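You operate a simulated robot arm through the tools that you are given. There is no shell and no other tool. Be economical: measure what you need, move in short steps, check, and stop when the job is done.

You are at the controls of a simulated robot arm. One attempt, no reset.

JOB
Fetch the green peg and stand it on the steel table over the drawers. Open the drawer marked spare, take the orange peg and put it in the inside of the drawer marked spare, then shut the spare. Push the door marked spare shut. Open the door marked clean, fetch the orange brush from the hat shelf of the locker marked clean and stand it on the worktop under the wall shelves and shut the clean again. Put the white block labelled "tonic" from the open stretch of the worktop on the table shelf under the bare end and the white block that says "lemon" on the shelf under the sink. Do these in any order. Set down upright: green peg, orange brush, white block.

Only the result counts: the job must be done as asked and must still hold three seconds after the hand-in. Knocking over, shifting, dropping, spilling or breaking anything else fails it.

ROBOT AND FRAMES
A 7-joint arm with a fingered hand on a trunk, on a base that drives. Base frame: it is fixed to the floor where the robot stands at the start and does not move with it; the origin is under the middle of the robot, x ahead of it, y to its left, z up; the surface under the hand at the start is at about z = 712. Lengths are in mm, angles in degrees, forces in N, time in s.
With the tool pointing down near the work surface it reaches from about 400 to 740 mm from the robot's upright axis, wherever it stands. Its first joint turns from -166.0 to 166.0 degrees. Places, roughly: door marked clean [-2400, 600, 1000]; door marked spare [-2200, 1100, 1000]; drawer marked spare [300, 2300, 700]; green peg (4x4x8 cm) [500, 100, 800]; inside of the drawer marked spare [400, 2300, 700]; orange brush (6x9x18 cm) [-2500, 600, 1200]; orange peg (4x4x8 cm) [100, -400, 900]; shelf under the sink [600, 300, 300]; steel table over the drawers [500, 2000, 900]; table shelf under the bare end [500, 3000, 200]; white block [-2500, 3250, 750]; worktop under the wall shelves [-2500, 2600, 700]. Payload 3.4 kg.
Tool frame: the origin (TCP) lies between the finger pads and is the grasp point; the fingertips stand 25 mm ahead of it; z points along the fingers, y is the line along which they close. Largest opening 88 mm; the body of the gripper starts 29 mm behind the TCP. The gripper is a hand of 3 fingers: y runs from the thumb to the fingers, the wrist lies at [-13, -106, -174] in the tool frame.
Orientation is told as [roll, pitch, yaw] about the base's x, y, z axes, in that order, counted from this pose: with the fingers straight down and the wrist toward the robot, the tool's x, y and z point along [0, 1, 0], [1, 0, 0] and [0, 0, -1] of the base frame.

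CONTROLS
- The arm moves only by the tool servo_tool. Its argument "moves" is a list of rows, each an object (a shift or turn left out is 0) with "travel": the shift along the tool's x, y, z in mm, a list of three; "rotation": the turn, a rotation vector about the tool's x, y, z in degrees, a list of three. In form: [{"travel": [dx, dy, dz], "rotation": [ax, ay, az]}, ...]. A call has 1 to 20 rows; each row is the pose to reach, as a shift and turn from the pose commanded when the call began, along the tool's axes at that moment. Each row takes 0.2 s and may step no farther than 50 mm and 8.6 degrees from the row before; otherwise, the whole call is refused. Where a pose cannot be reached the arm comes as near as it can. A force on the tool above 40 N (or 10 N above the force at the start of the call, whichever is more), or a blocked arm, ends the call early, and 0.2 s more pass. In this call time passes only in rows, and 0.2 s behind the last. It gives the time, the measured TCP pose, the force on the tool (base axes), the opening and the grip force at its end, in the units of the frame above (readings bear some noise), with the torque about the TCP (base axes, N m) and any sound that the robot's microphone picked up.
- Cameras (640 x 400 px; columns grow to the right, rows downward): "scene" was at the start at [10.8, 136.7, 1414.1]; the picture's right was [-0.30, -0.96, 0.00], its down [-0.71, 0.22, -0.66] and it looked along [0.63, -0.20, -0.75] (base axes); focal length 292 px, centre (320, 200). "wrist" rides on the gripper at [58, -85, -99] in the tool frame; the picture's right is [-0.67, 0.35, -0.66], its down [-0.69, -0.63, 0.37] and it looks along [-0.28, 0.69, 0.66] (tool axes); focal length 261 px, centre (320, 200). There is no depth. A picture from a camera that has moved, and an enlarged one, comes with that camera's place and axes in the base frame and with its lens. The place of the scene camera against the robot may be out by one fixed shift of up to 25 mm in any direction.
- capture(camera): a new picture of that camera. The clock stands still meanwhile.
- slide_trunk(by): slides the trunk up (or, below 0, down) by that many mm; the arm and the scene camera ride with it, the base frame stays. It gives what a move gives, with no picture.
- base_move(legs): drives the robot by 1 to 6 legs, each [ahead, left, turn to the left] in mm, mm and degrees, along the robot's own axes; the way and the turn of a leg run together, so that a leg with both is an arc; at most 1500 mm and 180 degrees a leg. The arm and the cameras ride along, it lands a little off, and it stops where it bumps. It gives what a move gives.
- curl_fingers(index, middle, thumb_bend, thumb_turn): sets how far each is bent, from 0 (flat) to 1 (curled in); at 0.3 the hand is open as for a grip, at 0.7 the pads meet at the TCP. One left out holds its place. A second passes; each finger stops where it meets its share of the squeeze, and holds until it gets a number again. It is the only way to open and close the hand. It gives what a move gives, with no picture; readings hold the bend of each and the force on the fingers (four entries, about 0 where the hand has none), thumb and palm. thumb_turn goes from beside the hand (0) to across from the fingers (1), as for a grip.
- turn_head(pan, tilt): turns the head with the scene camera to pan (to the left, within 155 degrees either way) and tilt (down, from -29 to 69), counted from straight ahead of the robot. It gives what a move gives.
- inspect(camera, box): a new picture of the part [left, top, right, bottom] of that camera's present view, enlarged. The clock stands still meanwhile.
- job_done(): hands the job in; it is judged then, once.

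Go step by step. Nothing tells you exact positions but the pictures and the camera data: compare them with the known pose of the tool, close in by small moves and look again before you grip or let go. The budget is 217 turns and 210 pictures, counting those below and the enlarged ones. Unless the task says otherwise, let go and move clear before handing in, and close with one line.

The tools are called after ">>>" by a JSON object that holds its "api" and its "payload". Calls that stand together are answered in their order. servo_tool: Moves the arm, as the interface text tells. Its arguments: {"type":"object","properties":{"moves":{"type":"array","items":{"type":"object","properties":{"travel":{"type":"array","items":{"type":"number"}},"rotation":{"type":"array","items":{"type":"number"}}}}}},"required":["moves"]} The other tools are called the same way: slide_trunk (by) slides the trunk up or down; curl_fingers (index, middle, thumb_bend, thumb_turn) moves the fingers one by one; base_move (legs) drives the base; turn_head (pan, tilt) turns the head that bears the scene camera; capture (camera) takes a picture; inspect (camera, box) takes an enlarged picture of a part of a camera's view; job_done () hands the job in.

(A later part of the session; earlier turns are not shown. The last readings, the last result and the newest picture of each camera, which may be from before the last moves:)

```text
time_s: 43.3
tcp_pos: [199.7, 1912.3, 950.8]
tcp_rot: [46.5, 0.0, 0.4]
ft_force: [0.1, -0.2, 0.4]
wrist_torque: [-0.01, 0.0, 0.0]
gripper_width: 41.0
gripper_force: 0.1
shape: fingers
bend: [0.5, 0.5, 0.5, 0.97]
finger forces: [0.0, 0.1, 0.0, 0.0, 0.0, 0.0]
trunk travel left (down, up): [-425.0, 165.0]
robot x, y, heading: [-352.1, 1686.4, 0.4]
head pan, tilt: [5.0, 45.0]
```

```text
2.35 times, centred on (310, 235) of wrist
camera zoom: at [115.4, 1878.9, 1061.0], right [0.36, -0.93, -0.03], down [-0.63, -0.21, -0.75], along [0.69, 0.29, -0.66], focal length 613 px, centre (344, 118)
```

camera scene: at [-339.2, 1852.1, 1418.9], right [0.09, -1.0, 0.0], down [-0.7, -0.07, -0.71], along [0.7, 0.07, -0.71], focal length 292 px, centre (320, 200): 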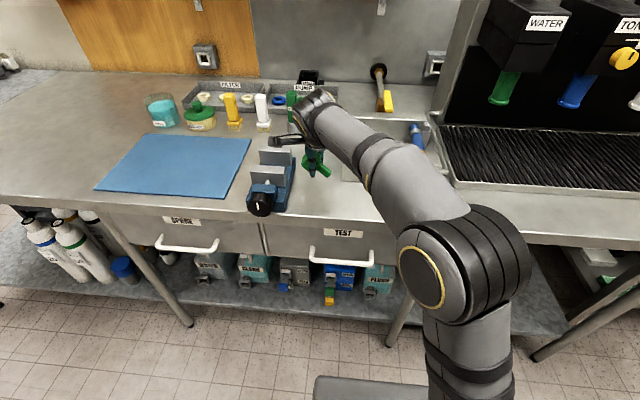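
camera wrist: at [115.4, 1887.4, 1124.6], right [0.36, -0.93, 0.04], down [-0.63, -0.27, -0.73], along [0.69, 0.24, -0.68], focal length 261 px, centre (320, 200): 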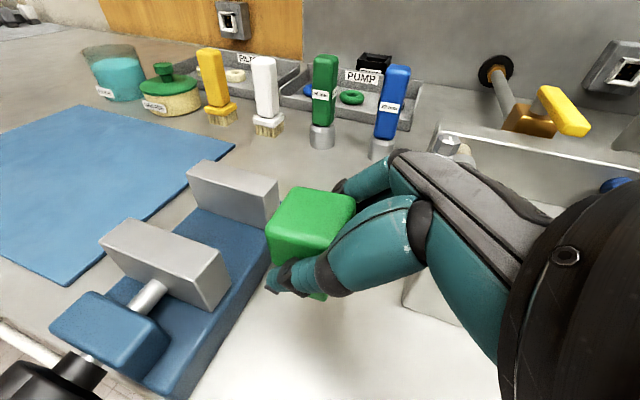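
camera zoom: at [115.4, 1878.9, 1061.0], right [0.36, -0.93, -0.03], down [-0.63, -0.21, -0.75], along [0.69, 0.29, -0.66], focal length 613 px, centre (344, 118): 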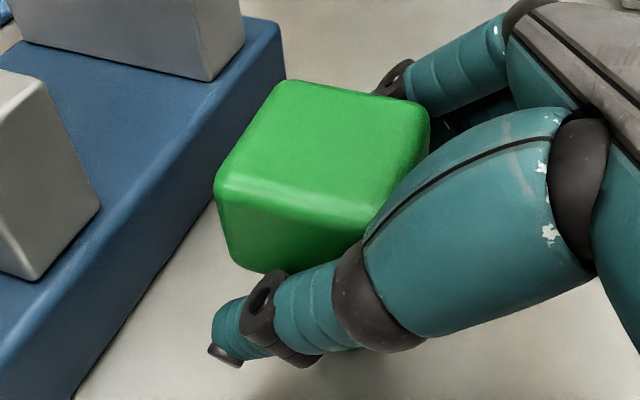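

The peg stands on its own. I open fully and go straight up.

>>> {"api": "curl_fingers", "payload": {"index": 0.3, "middle": 0.3, "thumb_bend": 0.3}}

>>> {"api": "servo_tool", "payload": {"moves": [{"travel": [14.5, 0, -13.8]}, {"travel": [36, 0, -34.4]}, {"travel": [65, 0, -62]}, {"travel": [94, 0, -89]}]}}

>>> {"api": "capture", "payload": {"camera": "scene"}}

```text
time_s: 44.3
tcp_pos: [199.9, 1911.5, 950.2]
tcp_rot: [46.4, 0.0, 0.4]
ft_force: [0.0, 0.1, -0.3]
wrist_torque: [0.01, -0.02, -0.01]
gripper_width: 84.6
gripper_force: 0.0
shape: fingers
bend: [0.3, 0.3, 0.3, 0.97]
finger forces: [0.0, 0.1, 0.0, 0.0, 0.0, 0.0]
trunk travel left (down, up): [-425.0, 165.0]
robot x, y, heading: [-355.1, 1685.0, 0.5]
head pan, tilt: [5.0, 45.0]
```

```text
time_s: 45.3
tcp_pos: [200.9, 1912.9, 1079.3]
tcp_rot: [46.5, 0.1, 0.4]
ft_force: [0.5, 0.6, 0.3]
wrist_torque: [0.01, 0.0, 0.02]
gripper_width: 84.4
gripper_force: 0.1
shape: fingers
bend: [0.3, 0.3, 0.3, 0.97]
finger forces: [0.1, 0.1, 0.1, 0.1, 0.0, 0.1]
trunk travel left (down, up): [-425.0, 165.0]
robot x, y, heading: [-354.9, 1680.1, 0.7]
head pan, tilt: [5.0, 45.0]
```

```text
172 pictures are left
camera scene: at [-339.1, 1852.1, 1418.9], right [0.09, -1.0, 0.0], down [-0.7, -0.07, -0.71], along [0.7, 0.07, -0.71], focal length 292 px, centre (320, 200)
```

scene: 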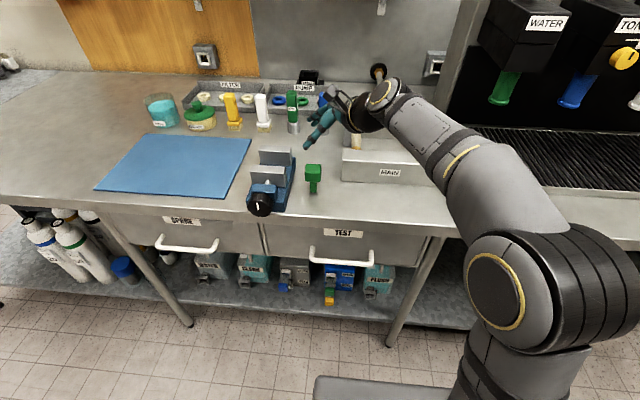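

Green peg done. Next the SPARE drawer: I level the hand and drive left and back in front of it.

>>> {"api": "servo_tool", "payload": {"moves": [{"rotation": [0, -8, 0]}, {"rotation": [0, -16, 0]}, {"rotation": [0, -24, 0]}, {"rotation": [0, -32, 0]}, {"rotation": [0, -40, 0]}, {"rotation": [0, -46.5, 0]}]}}

>>> {"api": "base_move", "payload": {"legs": [[-150, 0, 0], [0, 480, 0]]}}

>>> {"api": "turn_head", "payload": {"pan": 0, "tilt": 45}}

>>> {"api": "capture", "payload": {"camera": "scene"}}

>>> {"api": "capture", "payload": {"camera": "wrist"}}

```text
time_s: 46.7
tcp_pos: [200.2, 1910.4, 1078.5]
tcp_rot: [-0.2, -0.1, 0.4]
ft_force: [-0.1, -0.3, -0.1]
wrist_torque: [0.01, 0.01, 0.01]
gripper_width: 84.4
gripper_force: 0.0
shape: fingers
bend: [0.3, 0.3, 0.3, 0.97]
finger forces: [0.0, 0.1, 0.0, 0.0, 0.1, 0.0]
trunk travel left (down, up): [-425.0, 165.0]
robot x, y, heading: [-354.9, 1687.7, 0.5]
head pan, tilt: [5.0, 45.0]
```

```text
time_s: 50.5
tcp_pos: [48.7, 2387.8, 1079.3]
tcp_rot: [0.0, 0.0, 0.2]
ft_force: [-0.7, -0.8, 0.0]
wrist_torque: [0.0, 0.0, -0.02]
gripper_width: 84.2
gripper_force: 0.0
shape: fingers
bend: [0.3, 0.3, 0.3, 0.97]
finger forces: [0.0, 0.0, 0.1, 0.1, 0.1, 0.0]
trunk travel left (down, up): [-425.0, 165.0]
robot x, y, heading: [-507.8, 2162.8, 0.3]
head pan, tilt: [5.0, 45.0]
```

```text
time_s: 51.2
tcp_pos: [48.7, 2388.5, 1079.3]
tcp_rot: [0.0, 0.1, 0.2]
ft_force: [0.0, -0.3, -0.5]
wrist_torque: [0.02, 0.0, -0.01]
gripper_width: 84.5
gripper_force: 0.0
shape: fingers
bend: [0.3, 0.3, 0.3, 0.97]
finger forces: [0.0, 0.0, 0.0, 0.0, 0.0, 0.0]
trunk travel left (down, up): [-425.0, 165.0]
robot x, y, heading: [-506.6, 2162.2, 0.2]
head pan, tilt: [0.0, 45.0]
```

```text
171 pictures are left
camera scene: at [-490.5, 2322.4, 1418.9], right [0.0, -1.0, 0.0], down [-0.71, 0.0, -0.71], along [0.71, 0.0, -0.71], focal length 292 px, centre (320, 200)
```

scene: 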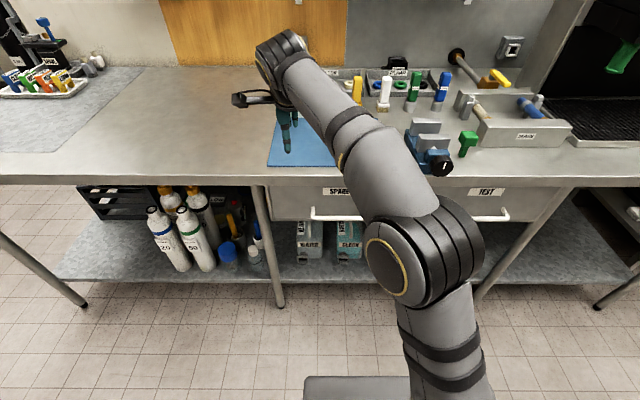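

```text
170 pictures are left
camera wrist: at [-36.2, 2445.1, 1179.2], right [0.35, -0.67, 0.66], down [-0.63, -0.69, -0.37], along [0.7, -0.28, -0.66], focal length 261 px, centre (320, 200)
```

wrist: 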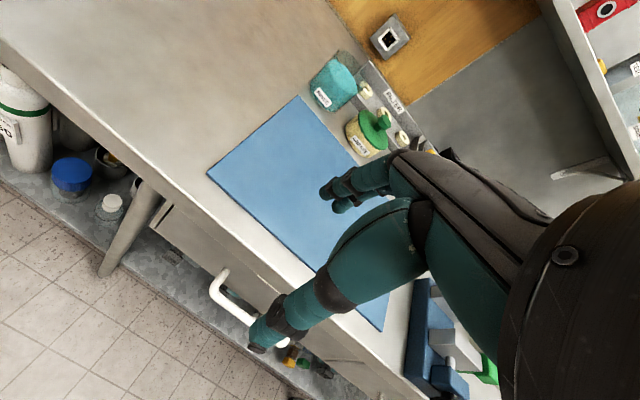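

The handle bar runs from y≈2186 to 2347 at x≈120, z≈753, right under the table edge. I'll grip it with the hand pointing forward: back off a little, lower the trunk, pitch the hand.

>>> {"api": "base_move", "payload": {"legs": [[-80, 0, 0]]}}

>>> {"api": "servo_tool", "payload": {"moves": [{"travel": [-40, -20, 0]}, {"travel": [-80, -30, 0]}, {"travel": [-122, -35, 0]}]}}

>>> {"api": "slide_trunk", "payload": {"by": -250}}

>>> {"api": "servo_tool", "payload": {"moves": [{"rotation": [-8.4, 0, 0]}, {"rotation": [-16.8, 0, 0]}, {"rotation": [-25.2, 0, 0]}, {"rotation": [-33.6, 0, 0]}, {"rotation": [-42, 0, 0]}, {"rotation": [-50.4, 0, 0]}, {"rotation": [-58.8, 0, 0]}, {"rotation": [-67.2, 0, 0]}, {"rotation": [-75, 0, 0]}]}}

>>> {"api": "capture", "payload": {"camera": "scene"}}

>>> {"api": "capture", "payload": {"camera": "wrist"}}

```text
time_s: 52.2
tcp_pos: [-30.8, 2387.2, 1079.2]
tcp_rot: [-0.1, 0.1, 0.2]
ft_force: [1.5, 0.0, -0.1]
wrist_torque: [-0.01, 0.0, -0.01]
gripper_width: 84.6
gripper_force: 0.0
shape: fingers
bend: [0.3, 0.3, 0.3, 0.97]
finger forces: [0.1, 0.0, 0.0, 0.0, 0.0, 0.0]
trunk travel left (down, up): [-425.0, 165.0]
robot x, y, heading: [-586.1, 2161.5, 0.5]
head pan, tilt: [0.0, 45.0]
```

```text
time_s: 53.0
tcp_pos: [-65.2, 2264.7, 1078.8]
tcp_rot: [0.1, 0.0, 0.3]
ft_force: [-0.9, -0.3, -0.4]
wrist_torque: [-0.01, -0.02, -0.02]
gripper_width: 84.5
gripper_force: 0.0
shape: fingers
bend: [0.3, 0.3, 0.3, 0.97]
finger forces: [0.1, 0.0, 0.0, 0.0, 0.0, 0.1]
trunk travel left (down, up): [-425.0, 165.0]
robot x, y, heading: [-582.7, 2162.5, 0.1]
head pan, tilt: [0.0, 45.0]
```

```text
time_s: 55.6
tcp_pos: [-65.7, 2264.0, 827.7]
tcp_rot: [0.0, -0.1, 0.2]
ft_force: [0.1, -0.7, -0.7]
wrist_torque: [0.03, 0.02, -0.03]
gripper_width: 84.2
gripper_force: 0.0
shape: fingers
bend: [0.3, 0.3, 0.3, 0.97]
finger forces: [0.0, 0.1, 0.0, 0.1, 0.0, 0.0]
trunk travel left (down, up): [-175.0, 415.0]
robot x, y, heading: [-587.0, 2162.7, 0.2]
head pan, tilt: [0.0, 45.0]
```

```text
time_s: 57.6
tcp_pos: [-65.7, 2264.8, 826.1]
tcp_rot: [0.1, -75.1, 0.3]
ft_force: [-0.6, 0.5, -0.3]
wrist_torque: [-0.04, 0.03, 0.03]
gripper_width: 84.5
gripper_force: 0.1
shape: fingers
bend: [0.3, 0.3, 0.3, 0.97]
finger forces: [0.0, 0.0, 0.0, 0.1, 0.1, 0.0]
trunk travel left (down, up): [-175.0, 415.0]
robot x, y, heading: [-587.2, 2163.8, 0.0]
head pan, tilt: [0.0, 45.0]
```

```text
169 pictures are left
camera scene: at [-570.7, 2322.0, 1168.9], right [0.0, -1.0, 0.0], down [-0.71, 0.0, -0.71], along [0.71, 0.0, -0.71], focal length 292 px, centre (320, 200)
```

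scene: 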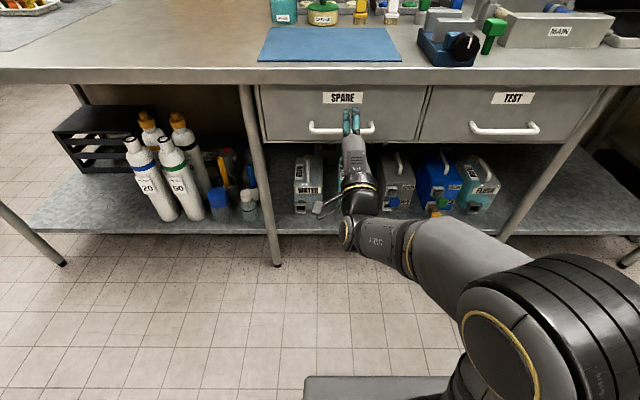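

```text
168 pictures are left
camera wrist: at [-183.8, 2322.5, 772.2], right [-0.54, -0.67, 0.51], down [0.2, -0.68, -0.7], along [0.82, -0.28, 0.5], focal length 261 px, centre (320, 200)
```

wrist: 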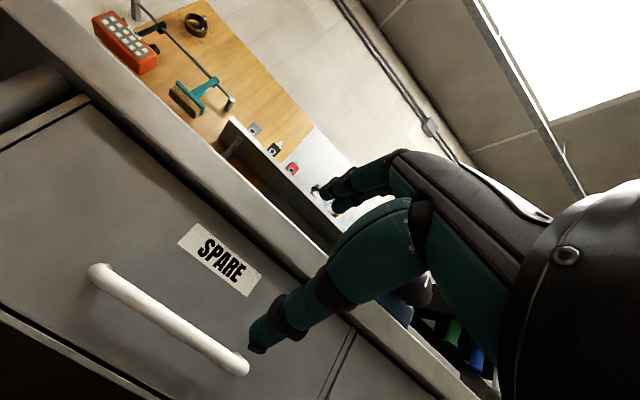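

Measurements agree: bar at x≈113, z≈748. I go to the bar's height, short of it, then check.

>>> {"api": "servo_tool", "payload": {"moves": [{"travel": [0, -20, 35]}, {"travel": [0, -40, 70]}, {"travel": [0, -53, 103]}]}}

>>> {"api": "capture", "payload": {"camera": "wrist"}}

>>> {"api": "inspect", "payload": {"camera": "scene", "box": [280, 60, 440, 160]}}

```text
time_s: 58.4
tcp_pos: [19.4, 2270.1, 750.9]
tcp_rot: [0.1, -75.0, -0.3]
ft_force: [-1.2, -0.5, 0.0]
wrist_torque: [0.02, 0.02, -0.02]
gripper_width: 84.4
gripper_force: 0.0
shape: fingers
bend: [0.3, 0.3, 0.3, 0.97]
finger forces: [0.1, 0.0, 0.0, 0.1, 0.0, 0.0]
out of reach, approached as far as the arm can: row 3
trunk travel left (down, up): [-175.0, 415.0]
robot x, y, heading: [-588.2, 2164.7, 0.2]
head pan, tilt: [0.0, 45.0]
```

```text
167 pictures are left
camera wrist: at [-97.6, 2329.4, 695.3], right [-0.55, -0.67, 0.51], down [0.19, -0.69, -0.7], along [0.82, -0.29, 0.5], focal length 261 px, centre (320, 200)
```

wrist: 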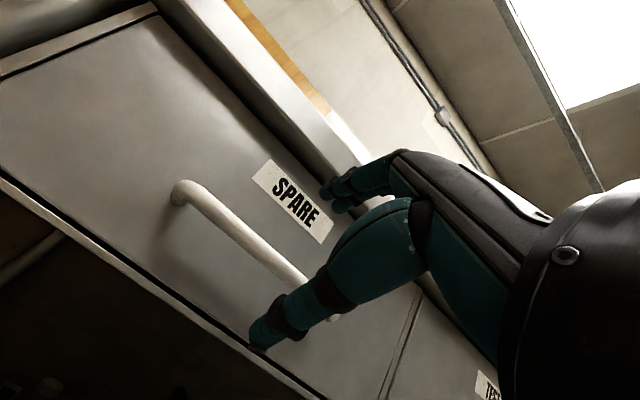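

```text
4.00 times, centred on (360, 110) of scene
camera zoom: at [-570.8, 2321.9, 1168.9], right [0.0, -1.0, 0.0], down [-0.71, 0.0, -0.71], along [0.71, 0.0, -0.71], focal length 1167 px, centre (160, 560)
```

zoom: 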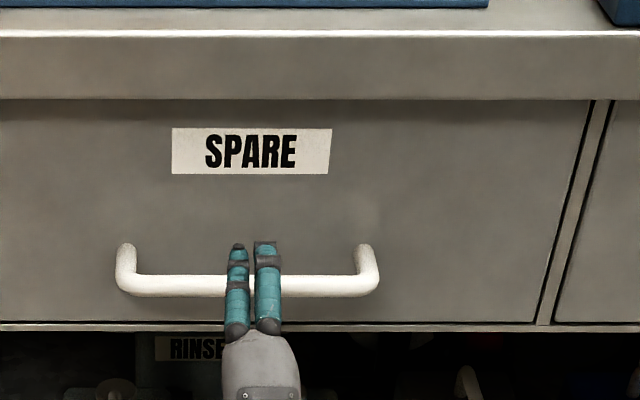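

The arm is at its reach limit, so the base does the approach: drive ahead 90 mm so the bar lies between the fingers.

>>> {"api": "base_move", "payload": {"legs": [[90, 0, 0]]}}

>>> {"api": "capture", "payload": {"camera": "wrist"}}

>>> {"api": "inspect", "payload": {"camera": "scene", "box": [260, 60, 460, 185]}}

```text
time_s: 59.6
tcp_pos: [104.7, 2272.5, 752.6]
tcp_rot: [0.3, -75.4, -0.2]
ft_force: [-21.1, -3.3, 1.4]
wrist_torque: [0.04, -0.87, -0.28]
gripper_width: 84.2
gripper_force: 10.3
shape: fingers
bend: [0.3, 0.3, 0.3, 0.97]
finger forces: [0.2, 20.3, 0.0, 0.0, 0.1, 0.0]
trunk travel left (down, up): [-175.0, 415.0]
robot x, y, heading: [-501.6, 2162.2, 0.1]
head pan, tilt: [0.0, 45.0]
stopped in leg 1: the force on the tool passed its limit at 64 N (the readings are from after the stop); the commanded pose is now the measured one
```

```text
165 pictures are left
camera wrist: at [-13.7, 2331.3, 696.2], right [-0.55, -0.67, 0.5], down [0.2, -0.68, -0.7], along [0.81, -0.29, 0.5], focal length 261 px, centre (320, 200)
```

wrist: 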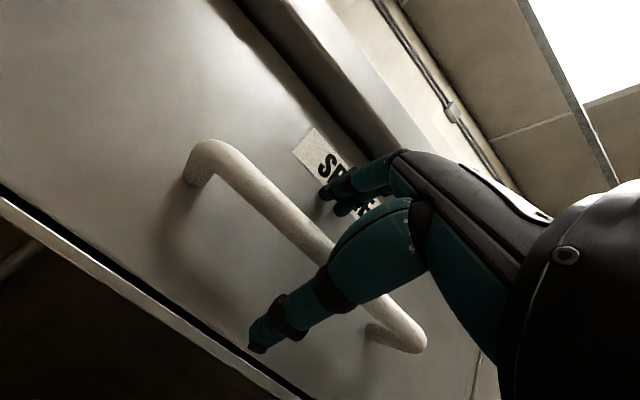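

```text
3.20 times, centred on (360, 122) of scene
camera zoom: at [-485.6, 2322.0, 1169.0], right [0.01, -1.0, 0.0], down [-0.71, 0.0, -0.71], along [0.71, 0.0, -0.71], focal length 934 px, centre (192, 448)
```

zoom: 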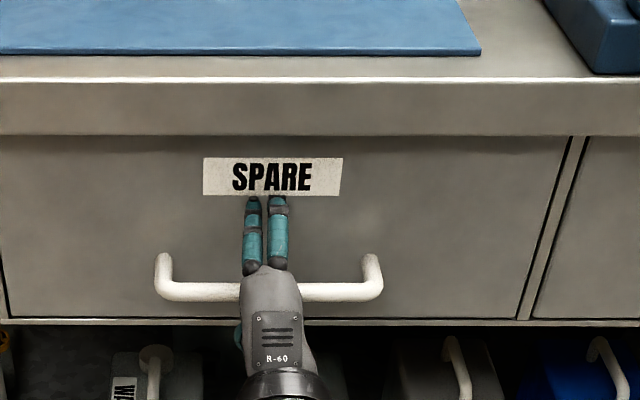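

The bar is between thumb and fingers; a fingertip touches the drawer face. I back off slightly and close.

>>> {"api": "servo_tool", "payload": {"moves": [{"travel": [0, -4, -9]}]}}

>>> {"api": "curl_fingers", "payload": {"index": 0.75, "middle": 0.75, "thumb_bend": 0.75}}

>>> {"api": "capture", "payload": {"camera": "wrist"}}

```text
time_s: 60.0
tcp_pos: [96.2, 2272.9, 749.4]
tcp_rot: [0.1, -75.1, 0.0]
ft_force: [-0.4, 1.1, 0.5]
wrist_torque: [0.02, -0.01, 0.01]
gripper_width: 84.7
gripper_force: 0.2
shape: fingers
bend: [0.3, 0.3, 0.3, 0.97]
finger forces: [0.0, 0.0, 0.0, 0.1, 0.0, 0.1]
trunk travel left (down, up): [-175.0, 415.0]
robot x, y, heading: [-499.1, 2162.2, 0.3]
head pan, tilt: [0.0, 45.0]
```

```text
time_s: 61.0
tcp_pos: [95.9, 2272.6, 748.6]
tcp_rot: [0.1, -75.1, -0.2]
ft_force: [0.5, -1.7, -7.5]
wrist_torque: [-0.05, 0.02, 0.02]
gripper_width: 0.0
gripper_force: 5.7
shape: fingers
bend: [0.74, 0.74, 0.7, 0.97]
finger forces: [0.0, 2.0, 0.0, 0.1, 9.3, 0.0]
trunk travel left (down, up): [-175.0, 415.0]
robot x, y, heading: [-499.7, 2164.1, 0.5]
head pan, tilt: [0.0, 45.0]
```

```text
163 pictures are left
camera wrist: at [-21.0, 2331.4, 693.0], right [-0.54, -0.67, 0.51], down [0.19, -0.69, -0.7], along [0.82, -0.29, 0.5], focal length 261 px, centre (320, 200)
```

wrist: 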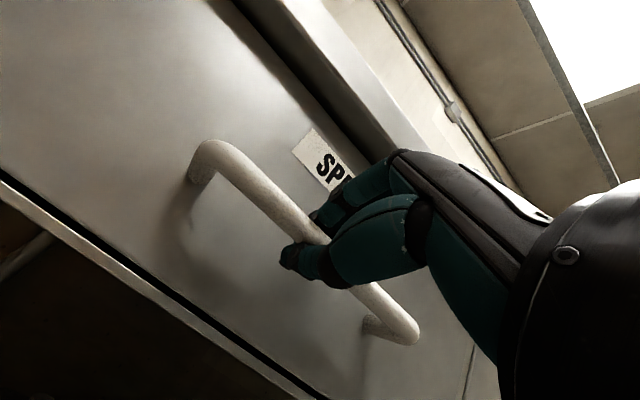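

The fingers hook around the bar. I pull by backing the base 60 mm as a test.

>>> {"api": "base_move", "payload": {"legs": [[-60, 0, 0]]}}

>>> {"api": "capture", "payload": {"camera": "scene"}}

```text
time_s: 62.0
tcp_pos: [38.6, 2272.2, 748.8]
tcp_rot: [0.1, -75.1, -0.1]
ft_force: [-0.5, -0.3, -6.6]
wrist_torque: [-0.04, 0.0, 0.03]
gripper_width: 0.2
gripper_force: 5.8
shape: fingers
bend: [0.75, 0.74, 0.7, 0.97]
finger forces: [0.0, 1.8, 0.0, 0.1, 9.2, 0.0]
trunk travel left (down, up): [-175.0, 415.0]
robot x, y, heading: [-559.9, 2162.0, 0.3]
head pan, tilt: [0.0, 45.0]
```

```text
162 pictures are left
camera scene: at [-542.4, 2322.1, 1168.8], right [0.01, -1.0, 0.0], down [-0.71, 0.0, -0.71], along [0.71, 0.0, -0.71], focal length 292 px, centre (320, 200)
```

scene: 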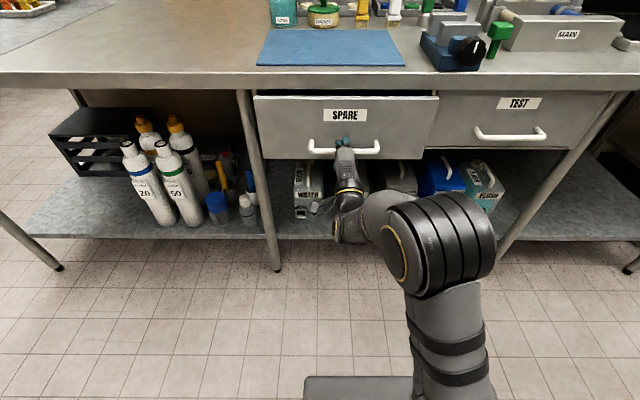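

It is opening. I pull 180 mm more.

>>> {"api": "base_move", "payload": {"legs": [[-180, 0, 0]]}}

>>> {"api": "capture", "payload": {"camera": "scene"}}

```text
time_s: 63.5
tcp_pos: [-142.3, 2272.2, 749.5]
tcp_rot: [0.1, -75.0, -0.1]
ft_force: [1.0, 3.1, -6.9]
wrist_torque: [-0.02, 0.0, 0.06]
gripper_width: 0.3
gripper_force: 5.5
shape: fingers
bend: [0.75, 0.74, 0.71, 0.97]
finger forces: [0.0, 2.0, 0.0, 0.1, 9.0, 0.0]
trunk travel left (down, up): [-175.0, 415.0]
robot x, y, heading: [-740.1, 2161.1, 0.0]
head pan, tilt: [0.0, 45.0]
```

```text
161 pictures are left
camera scene: at [-721.9, 2321.6, 1168.8], right [0.0, -1.0, 0.0], down [-0.71, 0.0, -0.71], along [0.71, 0.0, -0.71], focal length 292 px, centre (320, 200)
```

scene: 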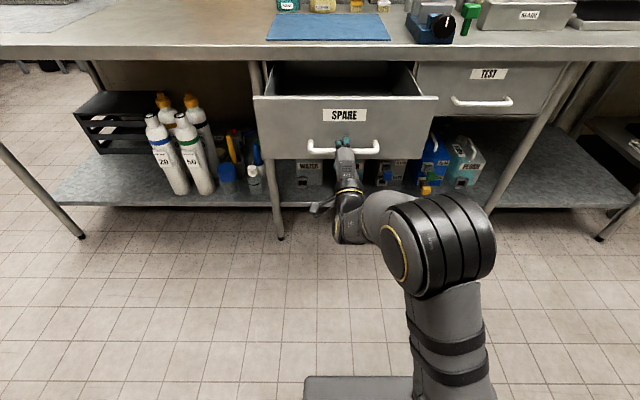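

>>> {"api": "base_move", "payload": {"legs": [[-60, 0, 0]]}}

>>> {"api": "curl_fingers", "payload": {"index": 0.25, "middle": 0.25, "thumb_bend": 0.25}}

>>> {"api": "base_move", "payload": {"legs": [[-150, 0, 0]]}}

>>> {"api": "slide_trunk", "payload": {"by": 250}}

>>> {"api": "capture", "payload": {"camera": "scene"}}

```text
time_s: 64.5
tcp_pos: [-203.7, 2272.1, 748.1]
tcp_rot: [0.0, -75.1, 0.0]
ft_force: [0.8, 2.0, -6.3]
wrist_torque: [0.01, 0.01, 0.03]
gripper_width: 0.0
gripper_force: 5.4
shape: fingers
bend: [0.75, 0.74, 0.71, 0.97]
finger forces: [0.0, 1.8, 0.1, 0.1, 9.3, 0.1]
trunk travel left (down, up): [-175.0, 415.0]
robot x, y, heading: [-797.7, 2161.8, 0.5]
head pan, tilt: [0.0, 45.0]
```

```text
time_s: 65.5
tcp_pos: [-204.2, 2271.4, 748.4]
tcp_rot: [0.1, -75.0, -0.1]
ft_force: [-0.1, -1.3, 0.1]
wrist_torque: [0.01, -0.01, -0.03]
gripper_width: 94.2
gripper_force: 0.0
shape: fingers
bend: [0.25, 0.25, 0.25, 0.97]
finger forces: [0.0, 0.0, 0.0, 0.0, 0.0, 0.0]
trunk travel left (down, up): [-175.0, 415.0]
robot x, y, heading: [-800.7, 2161.3, 0.6]
head pan, tilt: [0.0, 45.0]
```

```text
time_s: 66.8
tcp_pos: [-354.1, 2271.1, 749.1]
tcp_rot: [0.2, -75.1, -0.1]
ft_force: [-0.1, -0.1, 0.2]
wrist_torque: [0.02, 0.03, 0.01]
gripper_width: 94.0
gripper_force: 0.0
shape: fingers
bend: [0.25, 0.25, 0.25, 0.97]
finger forces: [0.0, 0.0, 0.0, 0.0, 0.0, 0.1]
trunk travel left (down, up): [-175.0, 415.0]
robot x, y, heading: [-946.9, 2159.0, 0.6]
head pan, tilt: [0.0, 45.0]
```

```text
time_s: 69.4
tcp_pos: [-353.6, 2271.2, 999.8]
tcp_rot: [0.1, -75.0, 0.0]
ft_force: [-0.3, -0.1, 0.2]
wrist_torque: [-0.03, -0.03, -0.04]
gripper_width: 93.9
gripper_force: 0.1
shape: fingers
bend: [0.25, 0.25, 0.25, 0.97]
finger forces: [0.1, 0.0, 0.0, 0.0, 0.1, 0.1]
trunk travel left (down, up): [-425.0, 165.0]
robot x, y, heading: [-949.4, 2159.7, 0.4]
head pan, tilt: [0.0, 45.0]
```

```text
160 pictures are left
camera scene: at [-933.5, 2320.2, 1418.8], right [0.0, -1.0, 0.0], down [-0.71, 0.0, -0.71], along [0.71, 0.0, -0.71], focal length 292 px, centre (320, 200)
```

scene: 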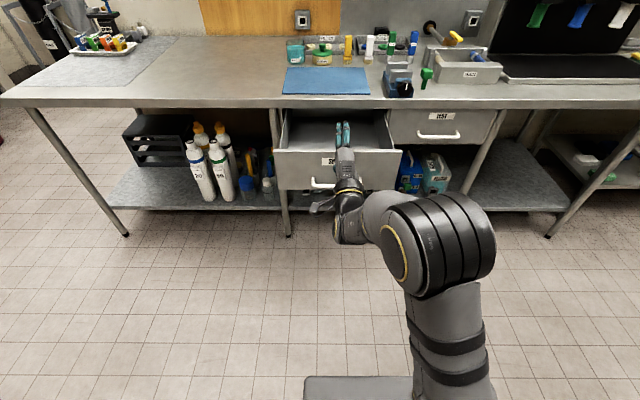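

The drawer is open 300 mm. Now I tuck the hand back to pointing down and drive to the cart with the orange peg.

>>> {"api": "servo_tool", "payload": {"moves": [{"rotation": [8.4, 0, 0]}, {"rotation": [16.8, 0, 0]}, {"rotation": [25.2, 0, 0]}, {"rotation": [33.6, 0, 0]}, {"rotation": [42, 0, 0]}, {"rotation": [50.4, 0, 0]}, {"rotation": [58.8, 0, 0]}, {"rotation": [67.2, 0, 0]}, {"rotation": [75, 0, 0]}]}}

>>> {"api": "servo_tool", "payload": {"moves": [{"travel": [-40, -30, -30]}, {"travel": [-70, -60, -60]}, {"travel": [-90, -90, -80]}]}}

>>> {"api": "base_move", "payload": {"legs": [[0, -1500, 0], [0, -260, 0], [0, 0, -90], [0, 970, 0], [150, 0, 0]]}}

>>> {"api": "capture", "payload": {"camera": "scene"}}

>>> {"api": "capture", "payload": {"camera": "wrist"}}

```text
time_s: 71.4
tcp_pos: [-354.2, 2271.8, 999.0]
tcp_rot: [0.1, 0.0, 0.1]
ft_force: [0.5, -0.3, -0.1]
wrist_torque: [-0.01, -0.01, -0.04]
gripper_width: 94.3
gripper_force: 0.1
shape: fingers
bend: [0.25, 0.25, 0.25, 0.97]
finger forces: [0.0, 0.1, 0.0, 0.0, 0.1, 0.1]
trunk travel left (down, up): [-425.0, 165.0]
robot x, y, heading: [-947.8, 2160.8, 0.2]
head pan, tilt: [0.0, 45.0]
```

```text
refused: row 1 steps farther than a row can; nothing moved
```

```text
time_s: 89.8
tcp_pos: [133.5, -352.6, 998.4]
tcp_rot: [0.0, -0.1, -90.3]
ft_force: [0.3, 0.5, -0.4]
wrist_torque: [-0.02, 0.03, -0.02]
gripper_width: 94.3
gripper_force: 0.1
shape: fingers
bend: [0.25, 0.25, 0.25, 0.97]
finger forces: [0.0, 0.0, 0.0, 0.0, 0.1, 0.0]
trunk travel left (down, up): [-425.0, 165.0]
robot x, y, heading: [22.1, 247.1, -89.5]
head pan, tilt: [0.0, 45.0]
```

```text
159 pictures are left
camera scene: at [176.4, 224.7, 1418.9], right [-1.0, 0.0, 0.0], down [0.0, 0.71, -0.71], along [0.0, -0.71, -0.71], focal length 292 px, centre (320, 200)
```

scene: 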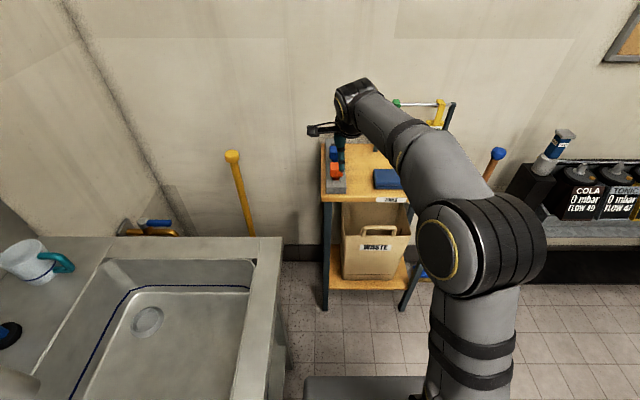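

```text
158 pictures are left
camera wrist: at [190.5, -266.8, 1099.1], right [-0.67, -0.35, 0.66], down [-0.68, 0.63, -0.37], along [-0.29, -0.7, -0.66], focal length 261 px, centre (320, 200)
```

wrist: 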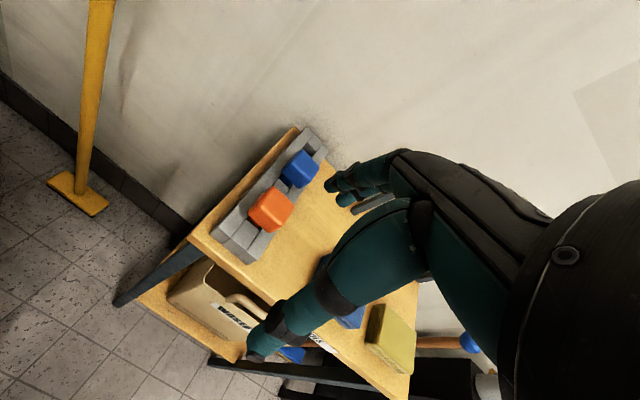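

>>> {"api": "inspect", "payload": {"camera": "wrist", "box": [190, 110, 350, 270]}}

>>> {"api": "inspect", "payload": {"camera": "scene", "box": [290, 110, 410, 210]}}

```text
2.50 times, centred on (270, 190) of wrist
camera zoom: at [190.5, -266.8, 1099.1], right [-0.67, -0.35, 0.66], down [-0.68, 0.63, -0.37], along [-0.29, -0.7, -0.66], focal length 652 px, centre (445, 225)
```

zoom: 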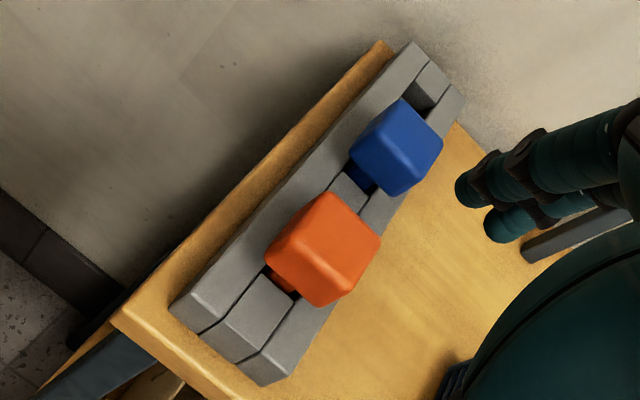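

```text
4.00 times, centred on (350, 160) of scene
camera zoom: at [176.4, 224.7, 1418.9], right [-1.0, 0.0, 0.0], down [0.0, 0.71, -0.71], along [0.0, -0.71, -0.71], focal length 1167 px, centre (200, 360)
```

zoom: 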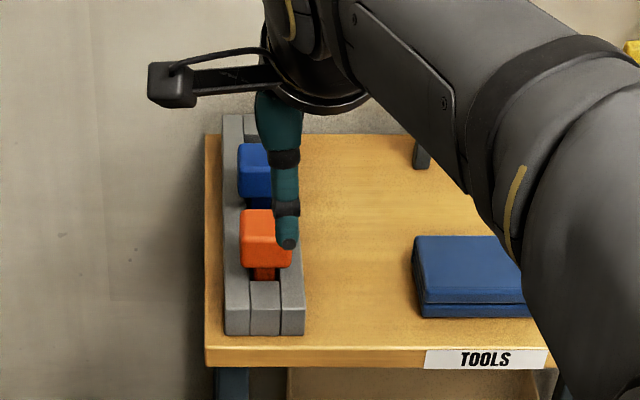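

Orange peg's head is at about (135, -432, 885), with the blue one 75 mm behind it along y. I'll yaw the hand 90° so it closes across the rack (along x), then move above.

>>> {"api": "servo_tool", "payload": {"moves": [{"rotation": [0, 0, -8.4]}, {"rotation": [0, 0, -16.8]}, {"rotation": [0, 0, -25.2]}, {"rotation": [0, 0, -33.6]}, {"rotation": [0, 0, -42]}, {"rotation": [0, 0, -50.4]}, {"rotation": [0, 0, -58.8]}, {"rotation": [0, 0, -67.2]}, {"rotation": [0, 0, -75.6]}, {"rotation": [0, 0, -84]}, {"rotation": [0, 0, -90.3]}, {"travel": [3, 40, 0], "rotation": [0, 0, -90.3]}, {"travel": [3, 75, 10], "rotation": [0, 0, -90.3]}]}}

>>> {"api": "capture", "payload": {"camera": "wrist"}}

>>> {"api": "capture", "payload": {"camera": "scene"}}

```text
time_s: 92.6
tcp_pos: [132.1, -342.0, 978.2]
tcp_rot: [0.0, 0.0, 0.4]
ft_force: [0.6, -0.2, 0.3]
wrist_torque: [-0.01, -0.02, -0.02]
gripper_width: 94.5
gripper_force: 0.0
shape: fingers
bend: [0.25, 0.25, 0.25, 0.97]
finger forces: [0.0, 0.0, 0.0, 0.0, 0.0, 0.0]
out of reach, approached as far as the arm can: row 10, 11, 12, 13
trunk travel left (down, up): [-425.0, 165.0]
robot x, y, heading: [26.3, 246.9, -90.0]
head pan, tilt: [0.0, 45.0]
```

```text
155 pictures are left
camera wrist: at [47.1, -284.1, 1078.5], right [0.35, -0.67, 0.66], down [-0.63, -0.69, -0.36], along [0.7, -0.28, -0.66], focal length 261 px, centre (320, 200)
```

wrist: 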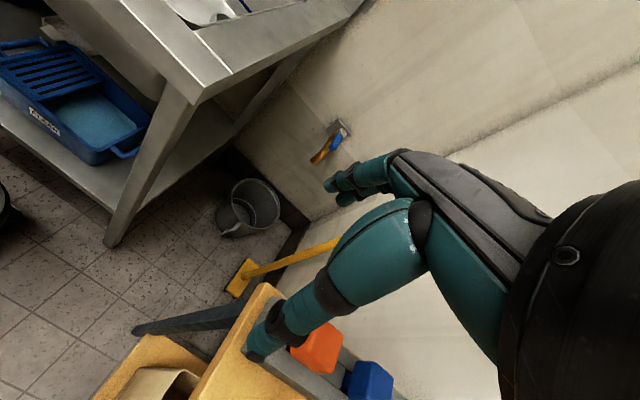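

```text
154 pictures are left
camera scene: at [176.4, 224.7, 1418.9], right [-1.0, 0.0, 0.0], down [0.0, 0.71, -0.71], along [0.0, -0.71, -0.71], focal length 292 px, centre (320, 200)
```

scene: 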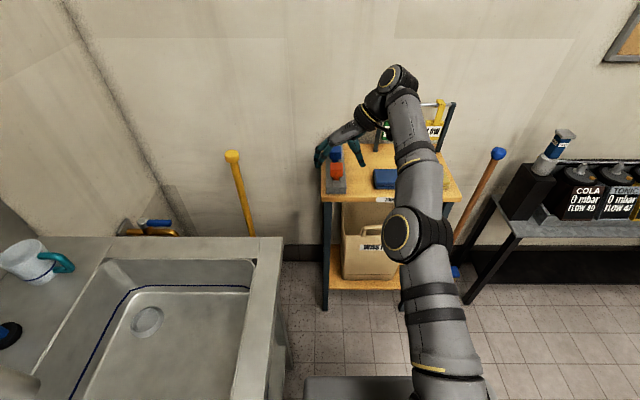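

Orientation is right but reach ended, so the base moves ahead 90 mm.

>>> {"api": "base_move", "payload": {"legs": [[90, 0, 0]]}}

>>> {"api": "capture", "payload": {"camera": "wrist"}}

>>> {"api": "inspect", "payload": {"camera": "scene", "box": [290, 100, 430, 200]}}

```text
time_s: 93.7
tcp_pos: [132.4, -432.5, 978.1]
tcp_rot: [-0.2, 0.0, 0.1]
ft_force: [0.4, 0.4, -0.1]
wrist_torque: [-0.01, 0.0, -0.01]
gripper_width: 94.4
gripper_force: 0.1
shape: fingers
bend: [0.25, 0.25, 0.25, 0.97]
finger forces: [0.0, 0.0, 0.1, 0.0, 0.1, 0.0]
trunk travel left (down, up): [-425.0, 165.0]
robot x, y, heading: [25.0, 151.4, -89.9]
head pan, tilt: [0.0, 45.0]
```

```text
153 pictures are left
camera wrist: at [47.4, -373.9, 1078.8], right [0.35, -0.67, 0.66], down [-0.63, -0.69, -0.36], along [0.7, -0.28, -0.66], focal length 261 px, centre (320, 200)
```

wrist: 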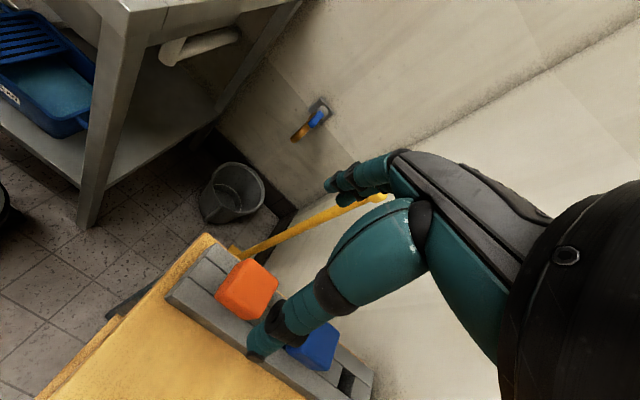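

```text
4.00 times, centred on (360, 150) of scene
camera zoom: at [176.6, 134.9, 1418.9], right [-1.0, 0.0, 0.0], down [0.0, 0.71, -0.71], along [0.0, -0.71, -0.71], focal length 1167 px, centre (160, 400)
```

zoom: 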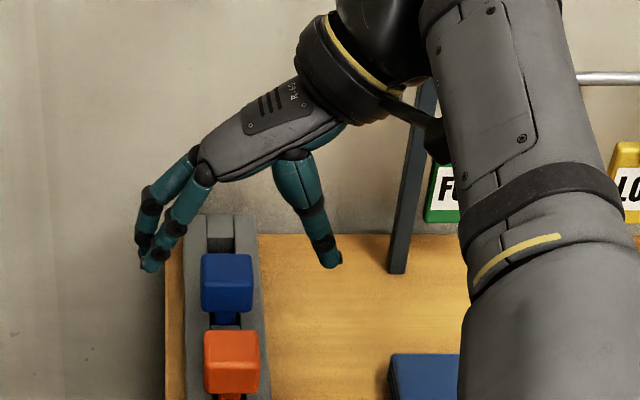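

Refined: head centre at (128.5, -440.5, 881). I correct and lower around the head.

>>> {"api": "servo_tool", "payload": {"moves": [{"travel": [-8, -4, 0]}, {"travel": [-8, -4, 40]}]}}

>>> {"api": "capture", "payload": {"camera": "wrist"}}

>>> {"api": "inspect", "payload": {"camera": "scene", "box": [290, 100, 430, 200]}}

```text
time_s: 94.3
tcp_pos: [128.9, -441.9, 939.0]
tcp_rot: [-0.1, 0.0, 0.2]
ft_force: [-0.2, 0.3, -0.3]
wrist_torque: [0.0, -0.05, 0.03]
gripper_width: 94.2
gripper_force: 0.0
shape: fingers
bend: [0.25, 0.25, 0.25, 0.97]
finger forces: [0.1, 0.0, 0.0, 0.0, 0.1, 0.0]
out of reach, approached as far as the arm can: row 1
trunk travel left (down, up): [-425.0, 165.0]
robot x, y, heading: [23.1, 158.5, -89.7]
head pan, tilt: [0.0, 45.0]
```

```text
151 pictures are left
camera wrist: at [43.7, -383.9, 1039.5], right [0.35, -0.67, 0.66], down [-0.63, -0.69, -0.36], along [0.7, -0.28, -0.66], focal length 261 px, centre (320, 200)
```

wrist: 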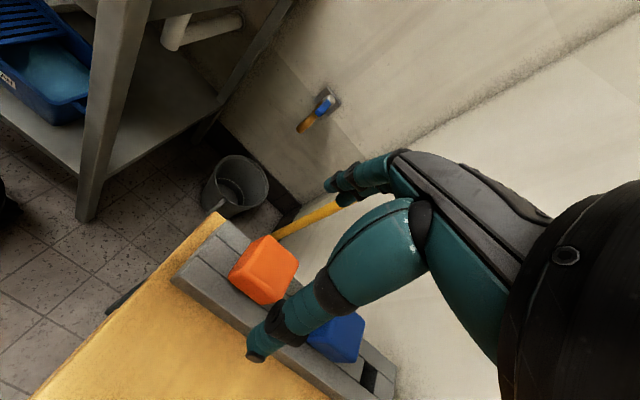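

```text
4.00 times, centred on (360, 150) of scene
camera zoom: at [176.4, 135.4, 1419.0], right [-1.0, 0.0, 0.0], down [0.0, 0.71, -0.71], along [0.0, -0.71, -0.71], focal length 1167 px, centre (160, 400)
```

zoom: 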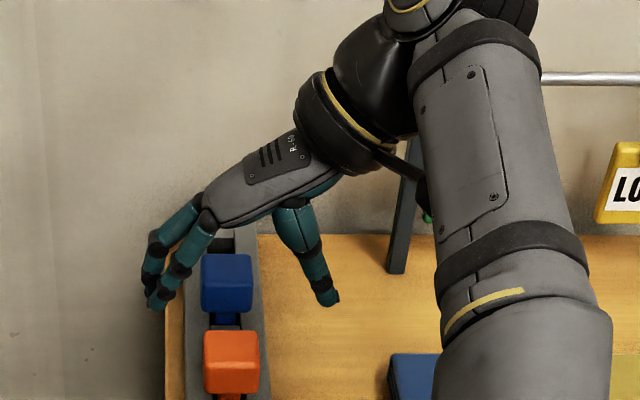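

>>> {"api": "servo_tool", "payload": {"moves": [{"travel": [1, -2, 25]}, {"travel": [1, -2, 49]}]}}

>>> {"api": "capture", "payload": {"camera": "wrist"}}

>>> {"api": "inspect", "payload": {"camera": "scene", "box": [290, 100, 430, 200]}}

```text
time_s: 94.9
tcp_pos: [126.6, -453.7, 891.5]
tcp_rot: [0.0, 0.1, 0.4]
ft_force: [-0.1, -0.3, -0.1]
wrist_torque: [0.02, -0.01, -0.02]
gripper_width: 94.1
gripper_force: 0.2
shape: fingers
bend: [0.25, 0.25, 0.25, 0.97]
finger forces: [0.1, 0.1, 0.0, 0.0, 0.1, 0.1]
out of reach, approached as far as the arm can: row 1, 2
trunk travel left (down, up): [-425.0, 165.0]
robot x, y, heading: [23.0, 157.6, -90.0]
head pan, tilt: [0.0, 45.0]
```

```text
149 pictures are left
camera wrist: at [41.1, -395.7, 992.6], right [0.35, -0.67, 0.66], down [-0.63, -0.69, -0.37], along [0.7, -0.28, -0.66], focal length 261 px, centre (320, 200)
```

wrist: 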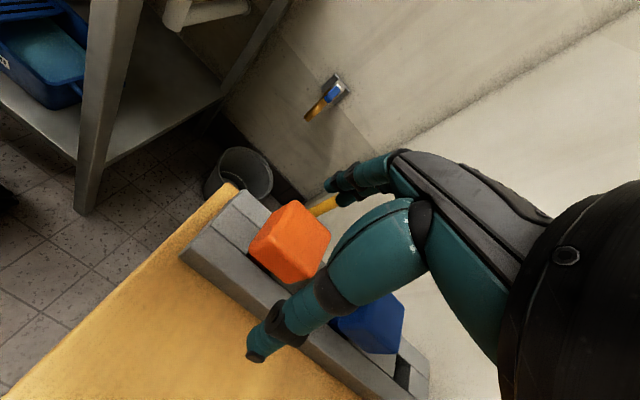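

```text
4.00 times, centred on (360, 150) of scene
camera zoom: at [176.6, 135.0, 1418.9], right [-1.0, 0.0, 0.0], down [0.0, 0.71, -0.71], along [0.0, -0.71, -0.71], focal length 1167 px, centre (160, 400)
```

zoom: 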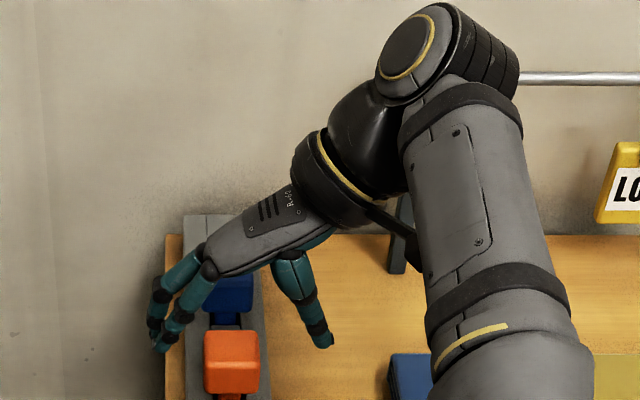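

The reach limit pushed the hand 13 mm past in y; the base backs 13 mm to fix it.

>>> {"api": "base_move", "payload": {"legs": [[-13, 0, 0]]}}

>>> {"api": "capture", "payload": {"camera": "wrist"}}

```text
time_s: 95.6
tcp_pos: [125.3, -440.8, 891.2]
tcp_rot: [0.0, 0.0, 0.3]
ft_force: [-0.2, -0.4, -0.1]
wrist_torque: [-0.03, -0.01, -0.01]
gripper_width: 94.2
gripper_force: 0.0
shape: fingers
bend: [0.25, 0.25, 0.25, 0.97]
finger forces: [0.0, 0.0, 0.0, 0.0, 0.0, 0.0]
trunk travel left (down, up): [-425.0, 165.0]
robot x, y, heading: [24.8, 163.3, -89.9]
head pan, tilt: [0.0, 45.0]
```

```text
147 pictures are left
camera wrist: at [41.1, -382.6, 993.0], right [0.35, -0.67, 0.66], down [-0.63, -0.69, -0.37], along [0.7, -0.28, -0.66], focal length 261 px, centre (320, 200)
```

wrist: 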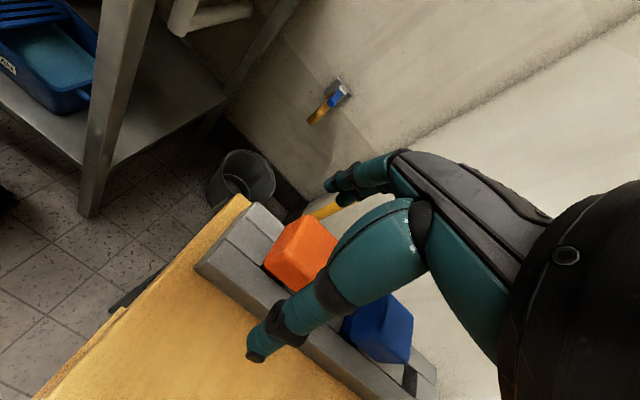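

The head is well between thumb and fingers. Closing.

>>> {"api": "curl_fingers", "payload": {"index": 0.7, "middle": 0.7, "thumb_bend": 0.7}}

>>> {"api": "capture", "payload": {"camera": "wrist"}}

```text
time_s: 96.6
tcp_pos: [127.5, -439.4, 892.7]
tcp_rot: [-0.1, 0.0, 0.3]
ft_force: [5.3, 0.3, 6.4]
wrist_torque: [0.0, -0.1, 0.07]
gripper_width: 29.6
gripper_force: 12.5
shape: fingers
bend: [0.6, 0.61, 0.54, 0.97]
finger forces: [7.0, 8.4, 0.1, 0.0, 8.9, 0.0]
trunk travel left (down, up): [-425.0, 165.0]
robot x, y, heading: [21.3, 165.9, -89.6]
head pan, tilt: [0.0, 45.0]
```

```text
146 pictures are left
camera wrist: at [42.0, -382.1, 993.6], right [0.35, -0.67, 0.66], down [-0.63, -0.69, -0.36], along [0.7, -0.28, -0.66], focal length 261 px, centre (320, 200)
```

wrist: 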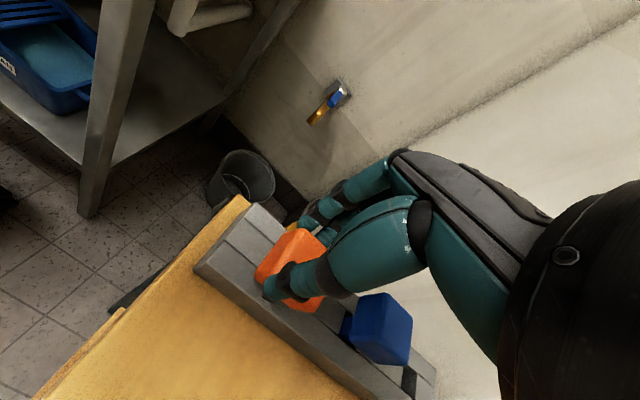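

Gripped. I raise with the trunk for a purely vertical pull out of the rack.

>>> {"api": "slide_trunk", "payload": {"by": 40}}

>>> {"api": "capture", "payload": {"camera": "wrist"}}

```text
time_s: 97.5
tcp_pos: [125.6, -440.5, 932.5]
tcp_rot: [-0.1, 0.0, 0.3]
ft_force: [0.0, -0.4, -0.7]
wrist_torque: [0.02, 0.05, -0.01]
gripper_width: 2.2
gripper_force: 0.1
shape: fingers
bend: [0.7, 0.7, 0.67, 0.97]
finger forces: [0.0, 0.0, 0.0, 0.0, 0.0, 0.0]
trunk travel left (down, up): [-465.0, 125.0]
robot x, y, heading: [22.6, 167.4, -89.9]
head pan, tilt: [0.0, 45.0]
```

```text
145 pictures are left
camera wrist: at [40.9, -382.7, 1032.9], right [0.35, -0.67, 0.66], down [-0.63, -0.69, -0.37], along [0.7, -0.28, -0.66], focal length 261 px, centre (320, 200)
```

wrist: 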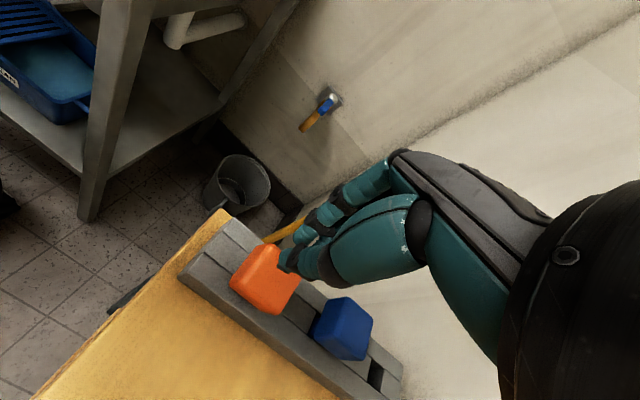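

It slipped off; the peg is still in the rack. I look closely to re-measure.

>>> {"api": "inspect", "payload": {"camera": "wrist", "box": [180, 200, 400, 370]}}

>>> {"api": "inspect", "payload": {"camera": "scene", "box": [290, 120, 410, 220]}}

```text
2.35 times, centred on (290, 285) of wrist
camera zoom: at [40.9, -382.7, 1032.9], right [0.35, -0.67, 0.66], down [-0.63, -0.69, -0.37], along [0.7, -0.28, -0.66], focal length 613 px, centre (391, 0)
```

zoom: 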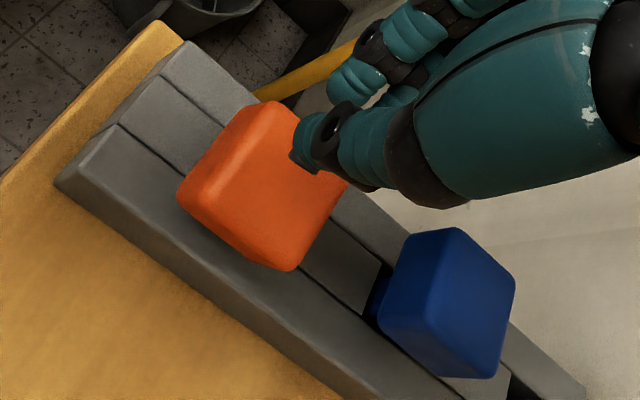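

```text
4.00 times, centred on (350, 170) of scene
camera zoom: at [176.5, 147.9, 1458.9], right [-1.0, 0.0, 0.0], down [0.0, 0.71, -0.71], along [0.0, -0.71, -0.71], focal length 1167 px, centre (200, 320)
```

zoom: 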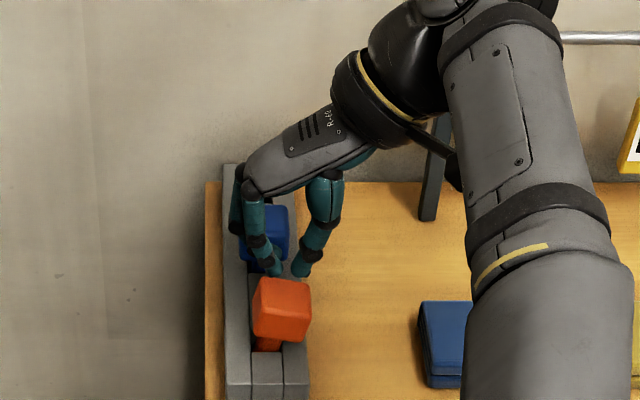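

The peg leans slightly toward the thumb side; my grip was about 10 mm too high and off to +x. I reopen, centre on x≈118 and go lower.

>>> {"api": "curl_fingers", "payload": {"index": 0.3, "middle": 0.3, "thumb_bend": 0.3}}

>>> {"api": "inspect", "payload": {"camera": "scene", "box": [290, 120, 410, 220]}}

>>> {"api": "inspect", "payload": {"camera": "wrist", "box": [180, 200, 400, 370]}}

```text
time_s: 98.5
tcp_pos: [126.3, -439.6, 933.3]
tcp_rot: [0.0, 0.1, 0.3]
ft_force: [0.8, -0.2, -1.0]
wrist_torque: [0.01, -0.01, 0.0]
gripper_width: 84.4
gripper_force: 0.0
shape: fingers
bend: [0.3, 0.3, 0.3, 0.97]
finger forces: [0.0, 0.0, 0.0, 0.0, 0.0, 0.1]
trunk travel left (down, up): [-465.0, 125.0]
robot x, y, heading: [21.4, 169.2, -89.8]
head pan, tilt: [0.0, 45.0]
```

```text
4.00 times, centred on (350, 170) of scene
camera zoom: at [176.6, 148.1, 1458.9], right [-1.0, 0.0, 0.0], down [0.0, 0.71, -0.71], along [0.0, -0.71, -0.71], focal length 1167 px, centre (200, 320)
```

zoom: 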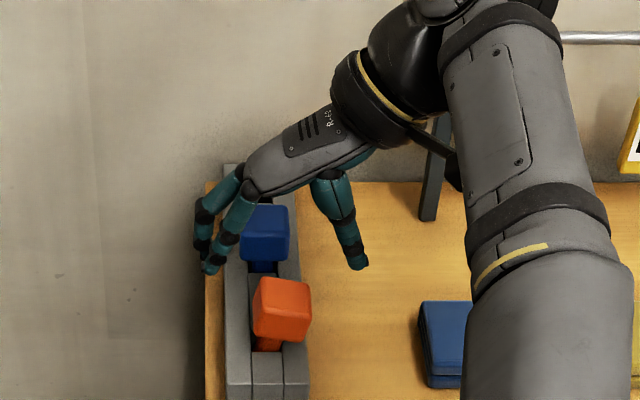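

```text
2.35 times, centred on (290, 285) of wrist
camera zoom: at [41.2, -382.6, 1033.0], right [0.35, -0.67, 0.66], down [-0.63, -0.69, -0.37], along [0.7, -0.28, -0.66], focal length 613 px, centre (391, 0)
```

zoom: 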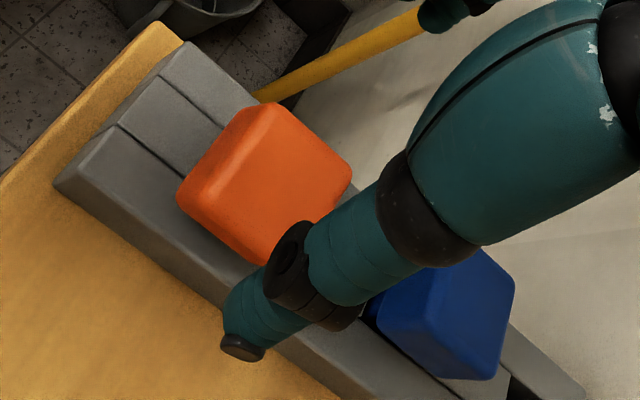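

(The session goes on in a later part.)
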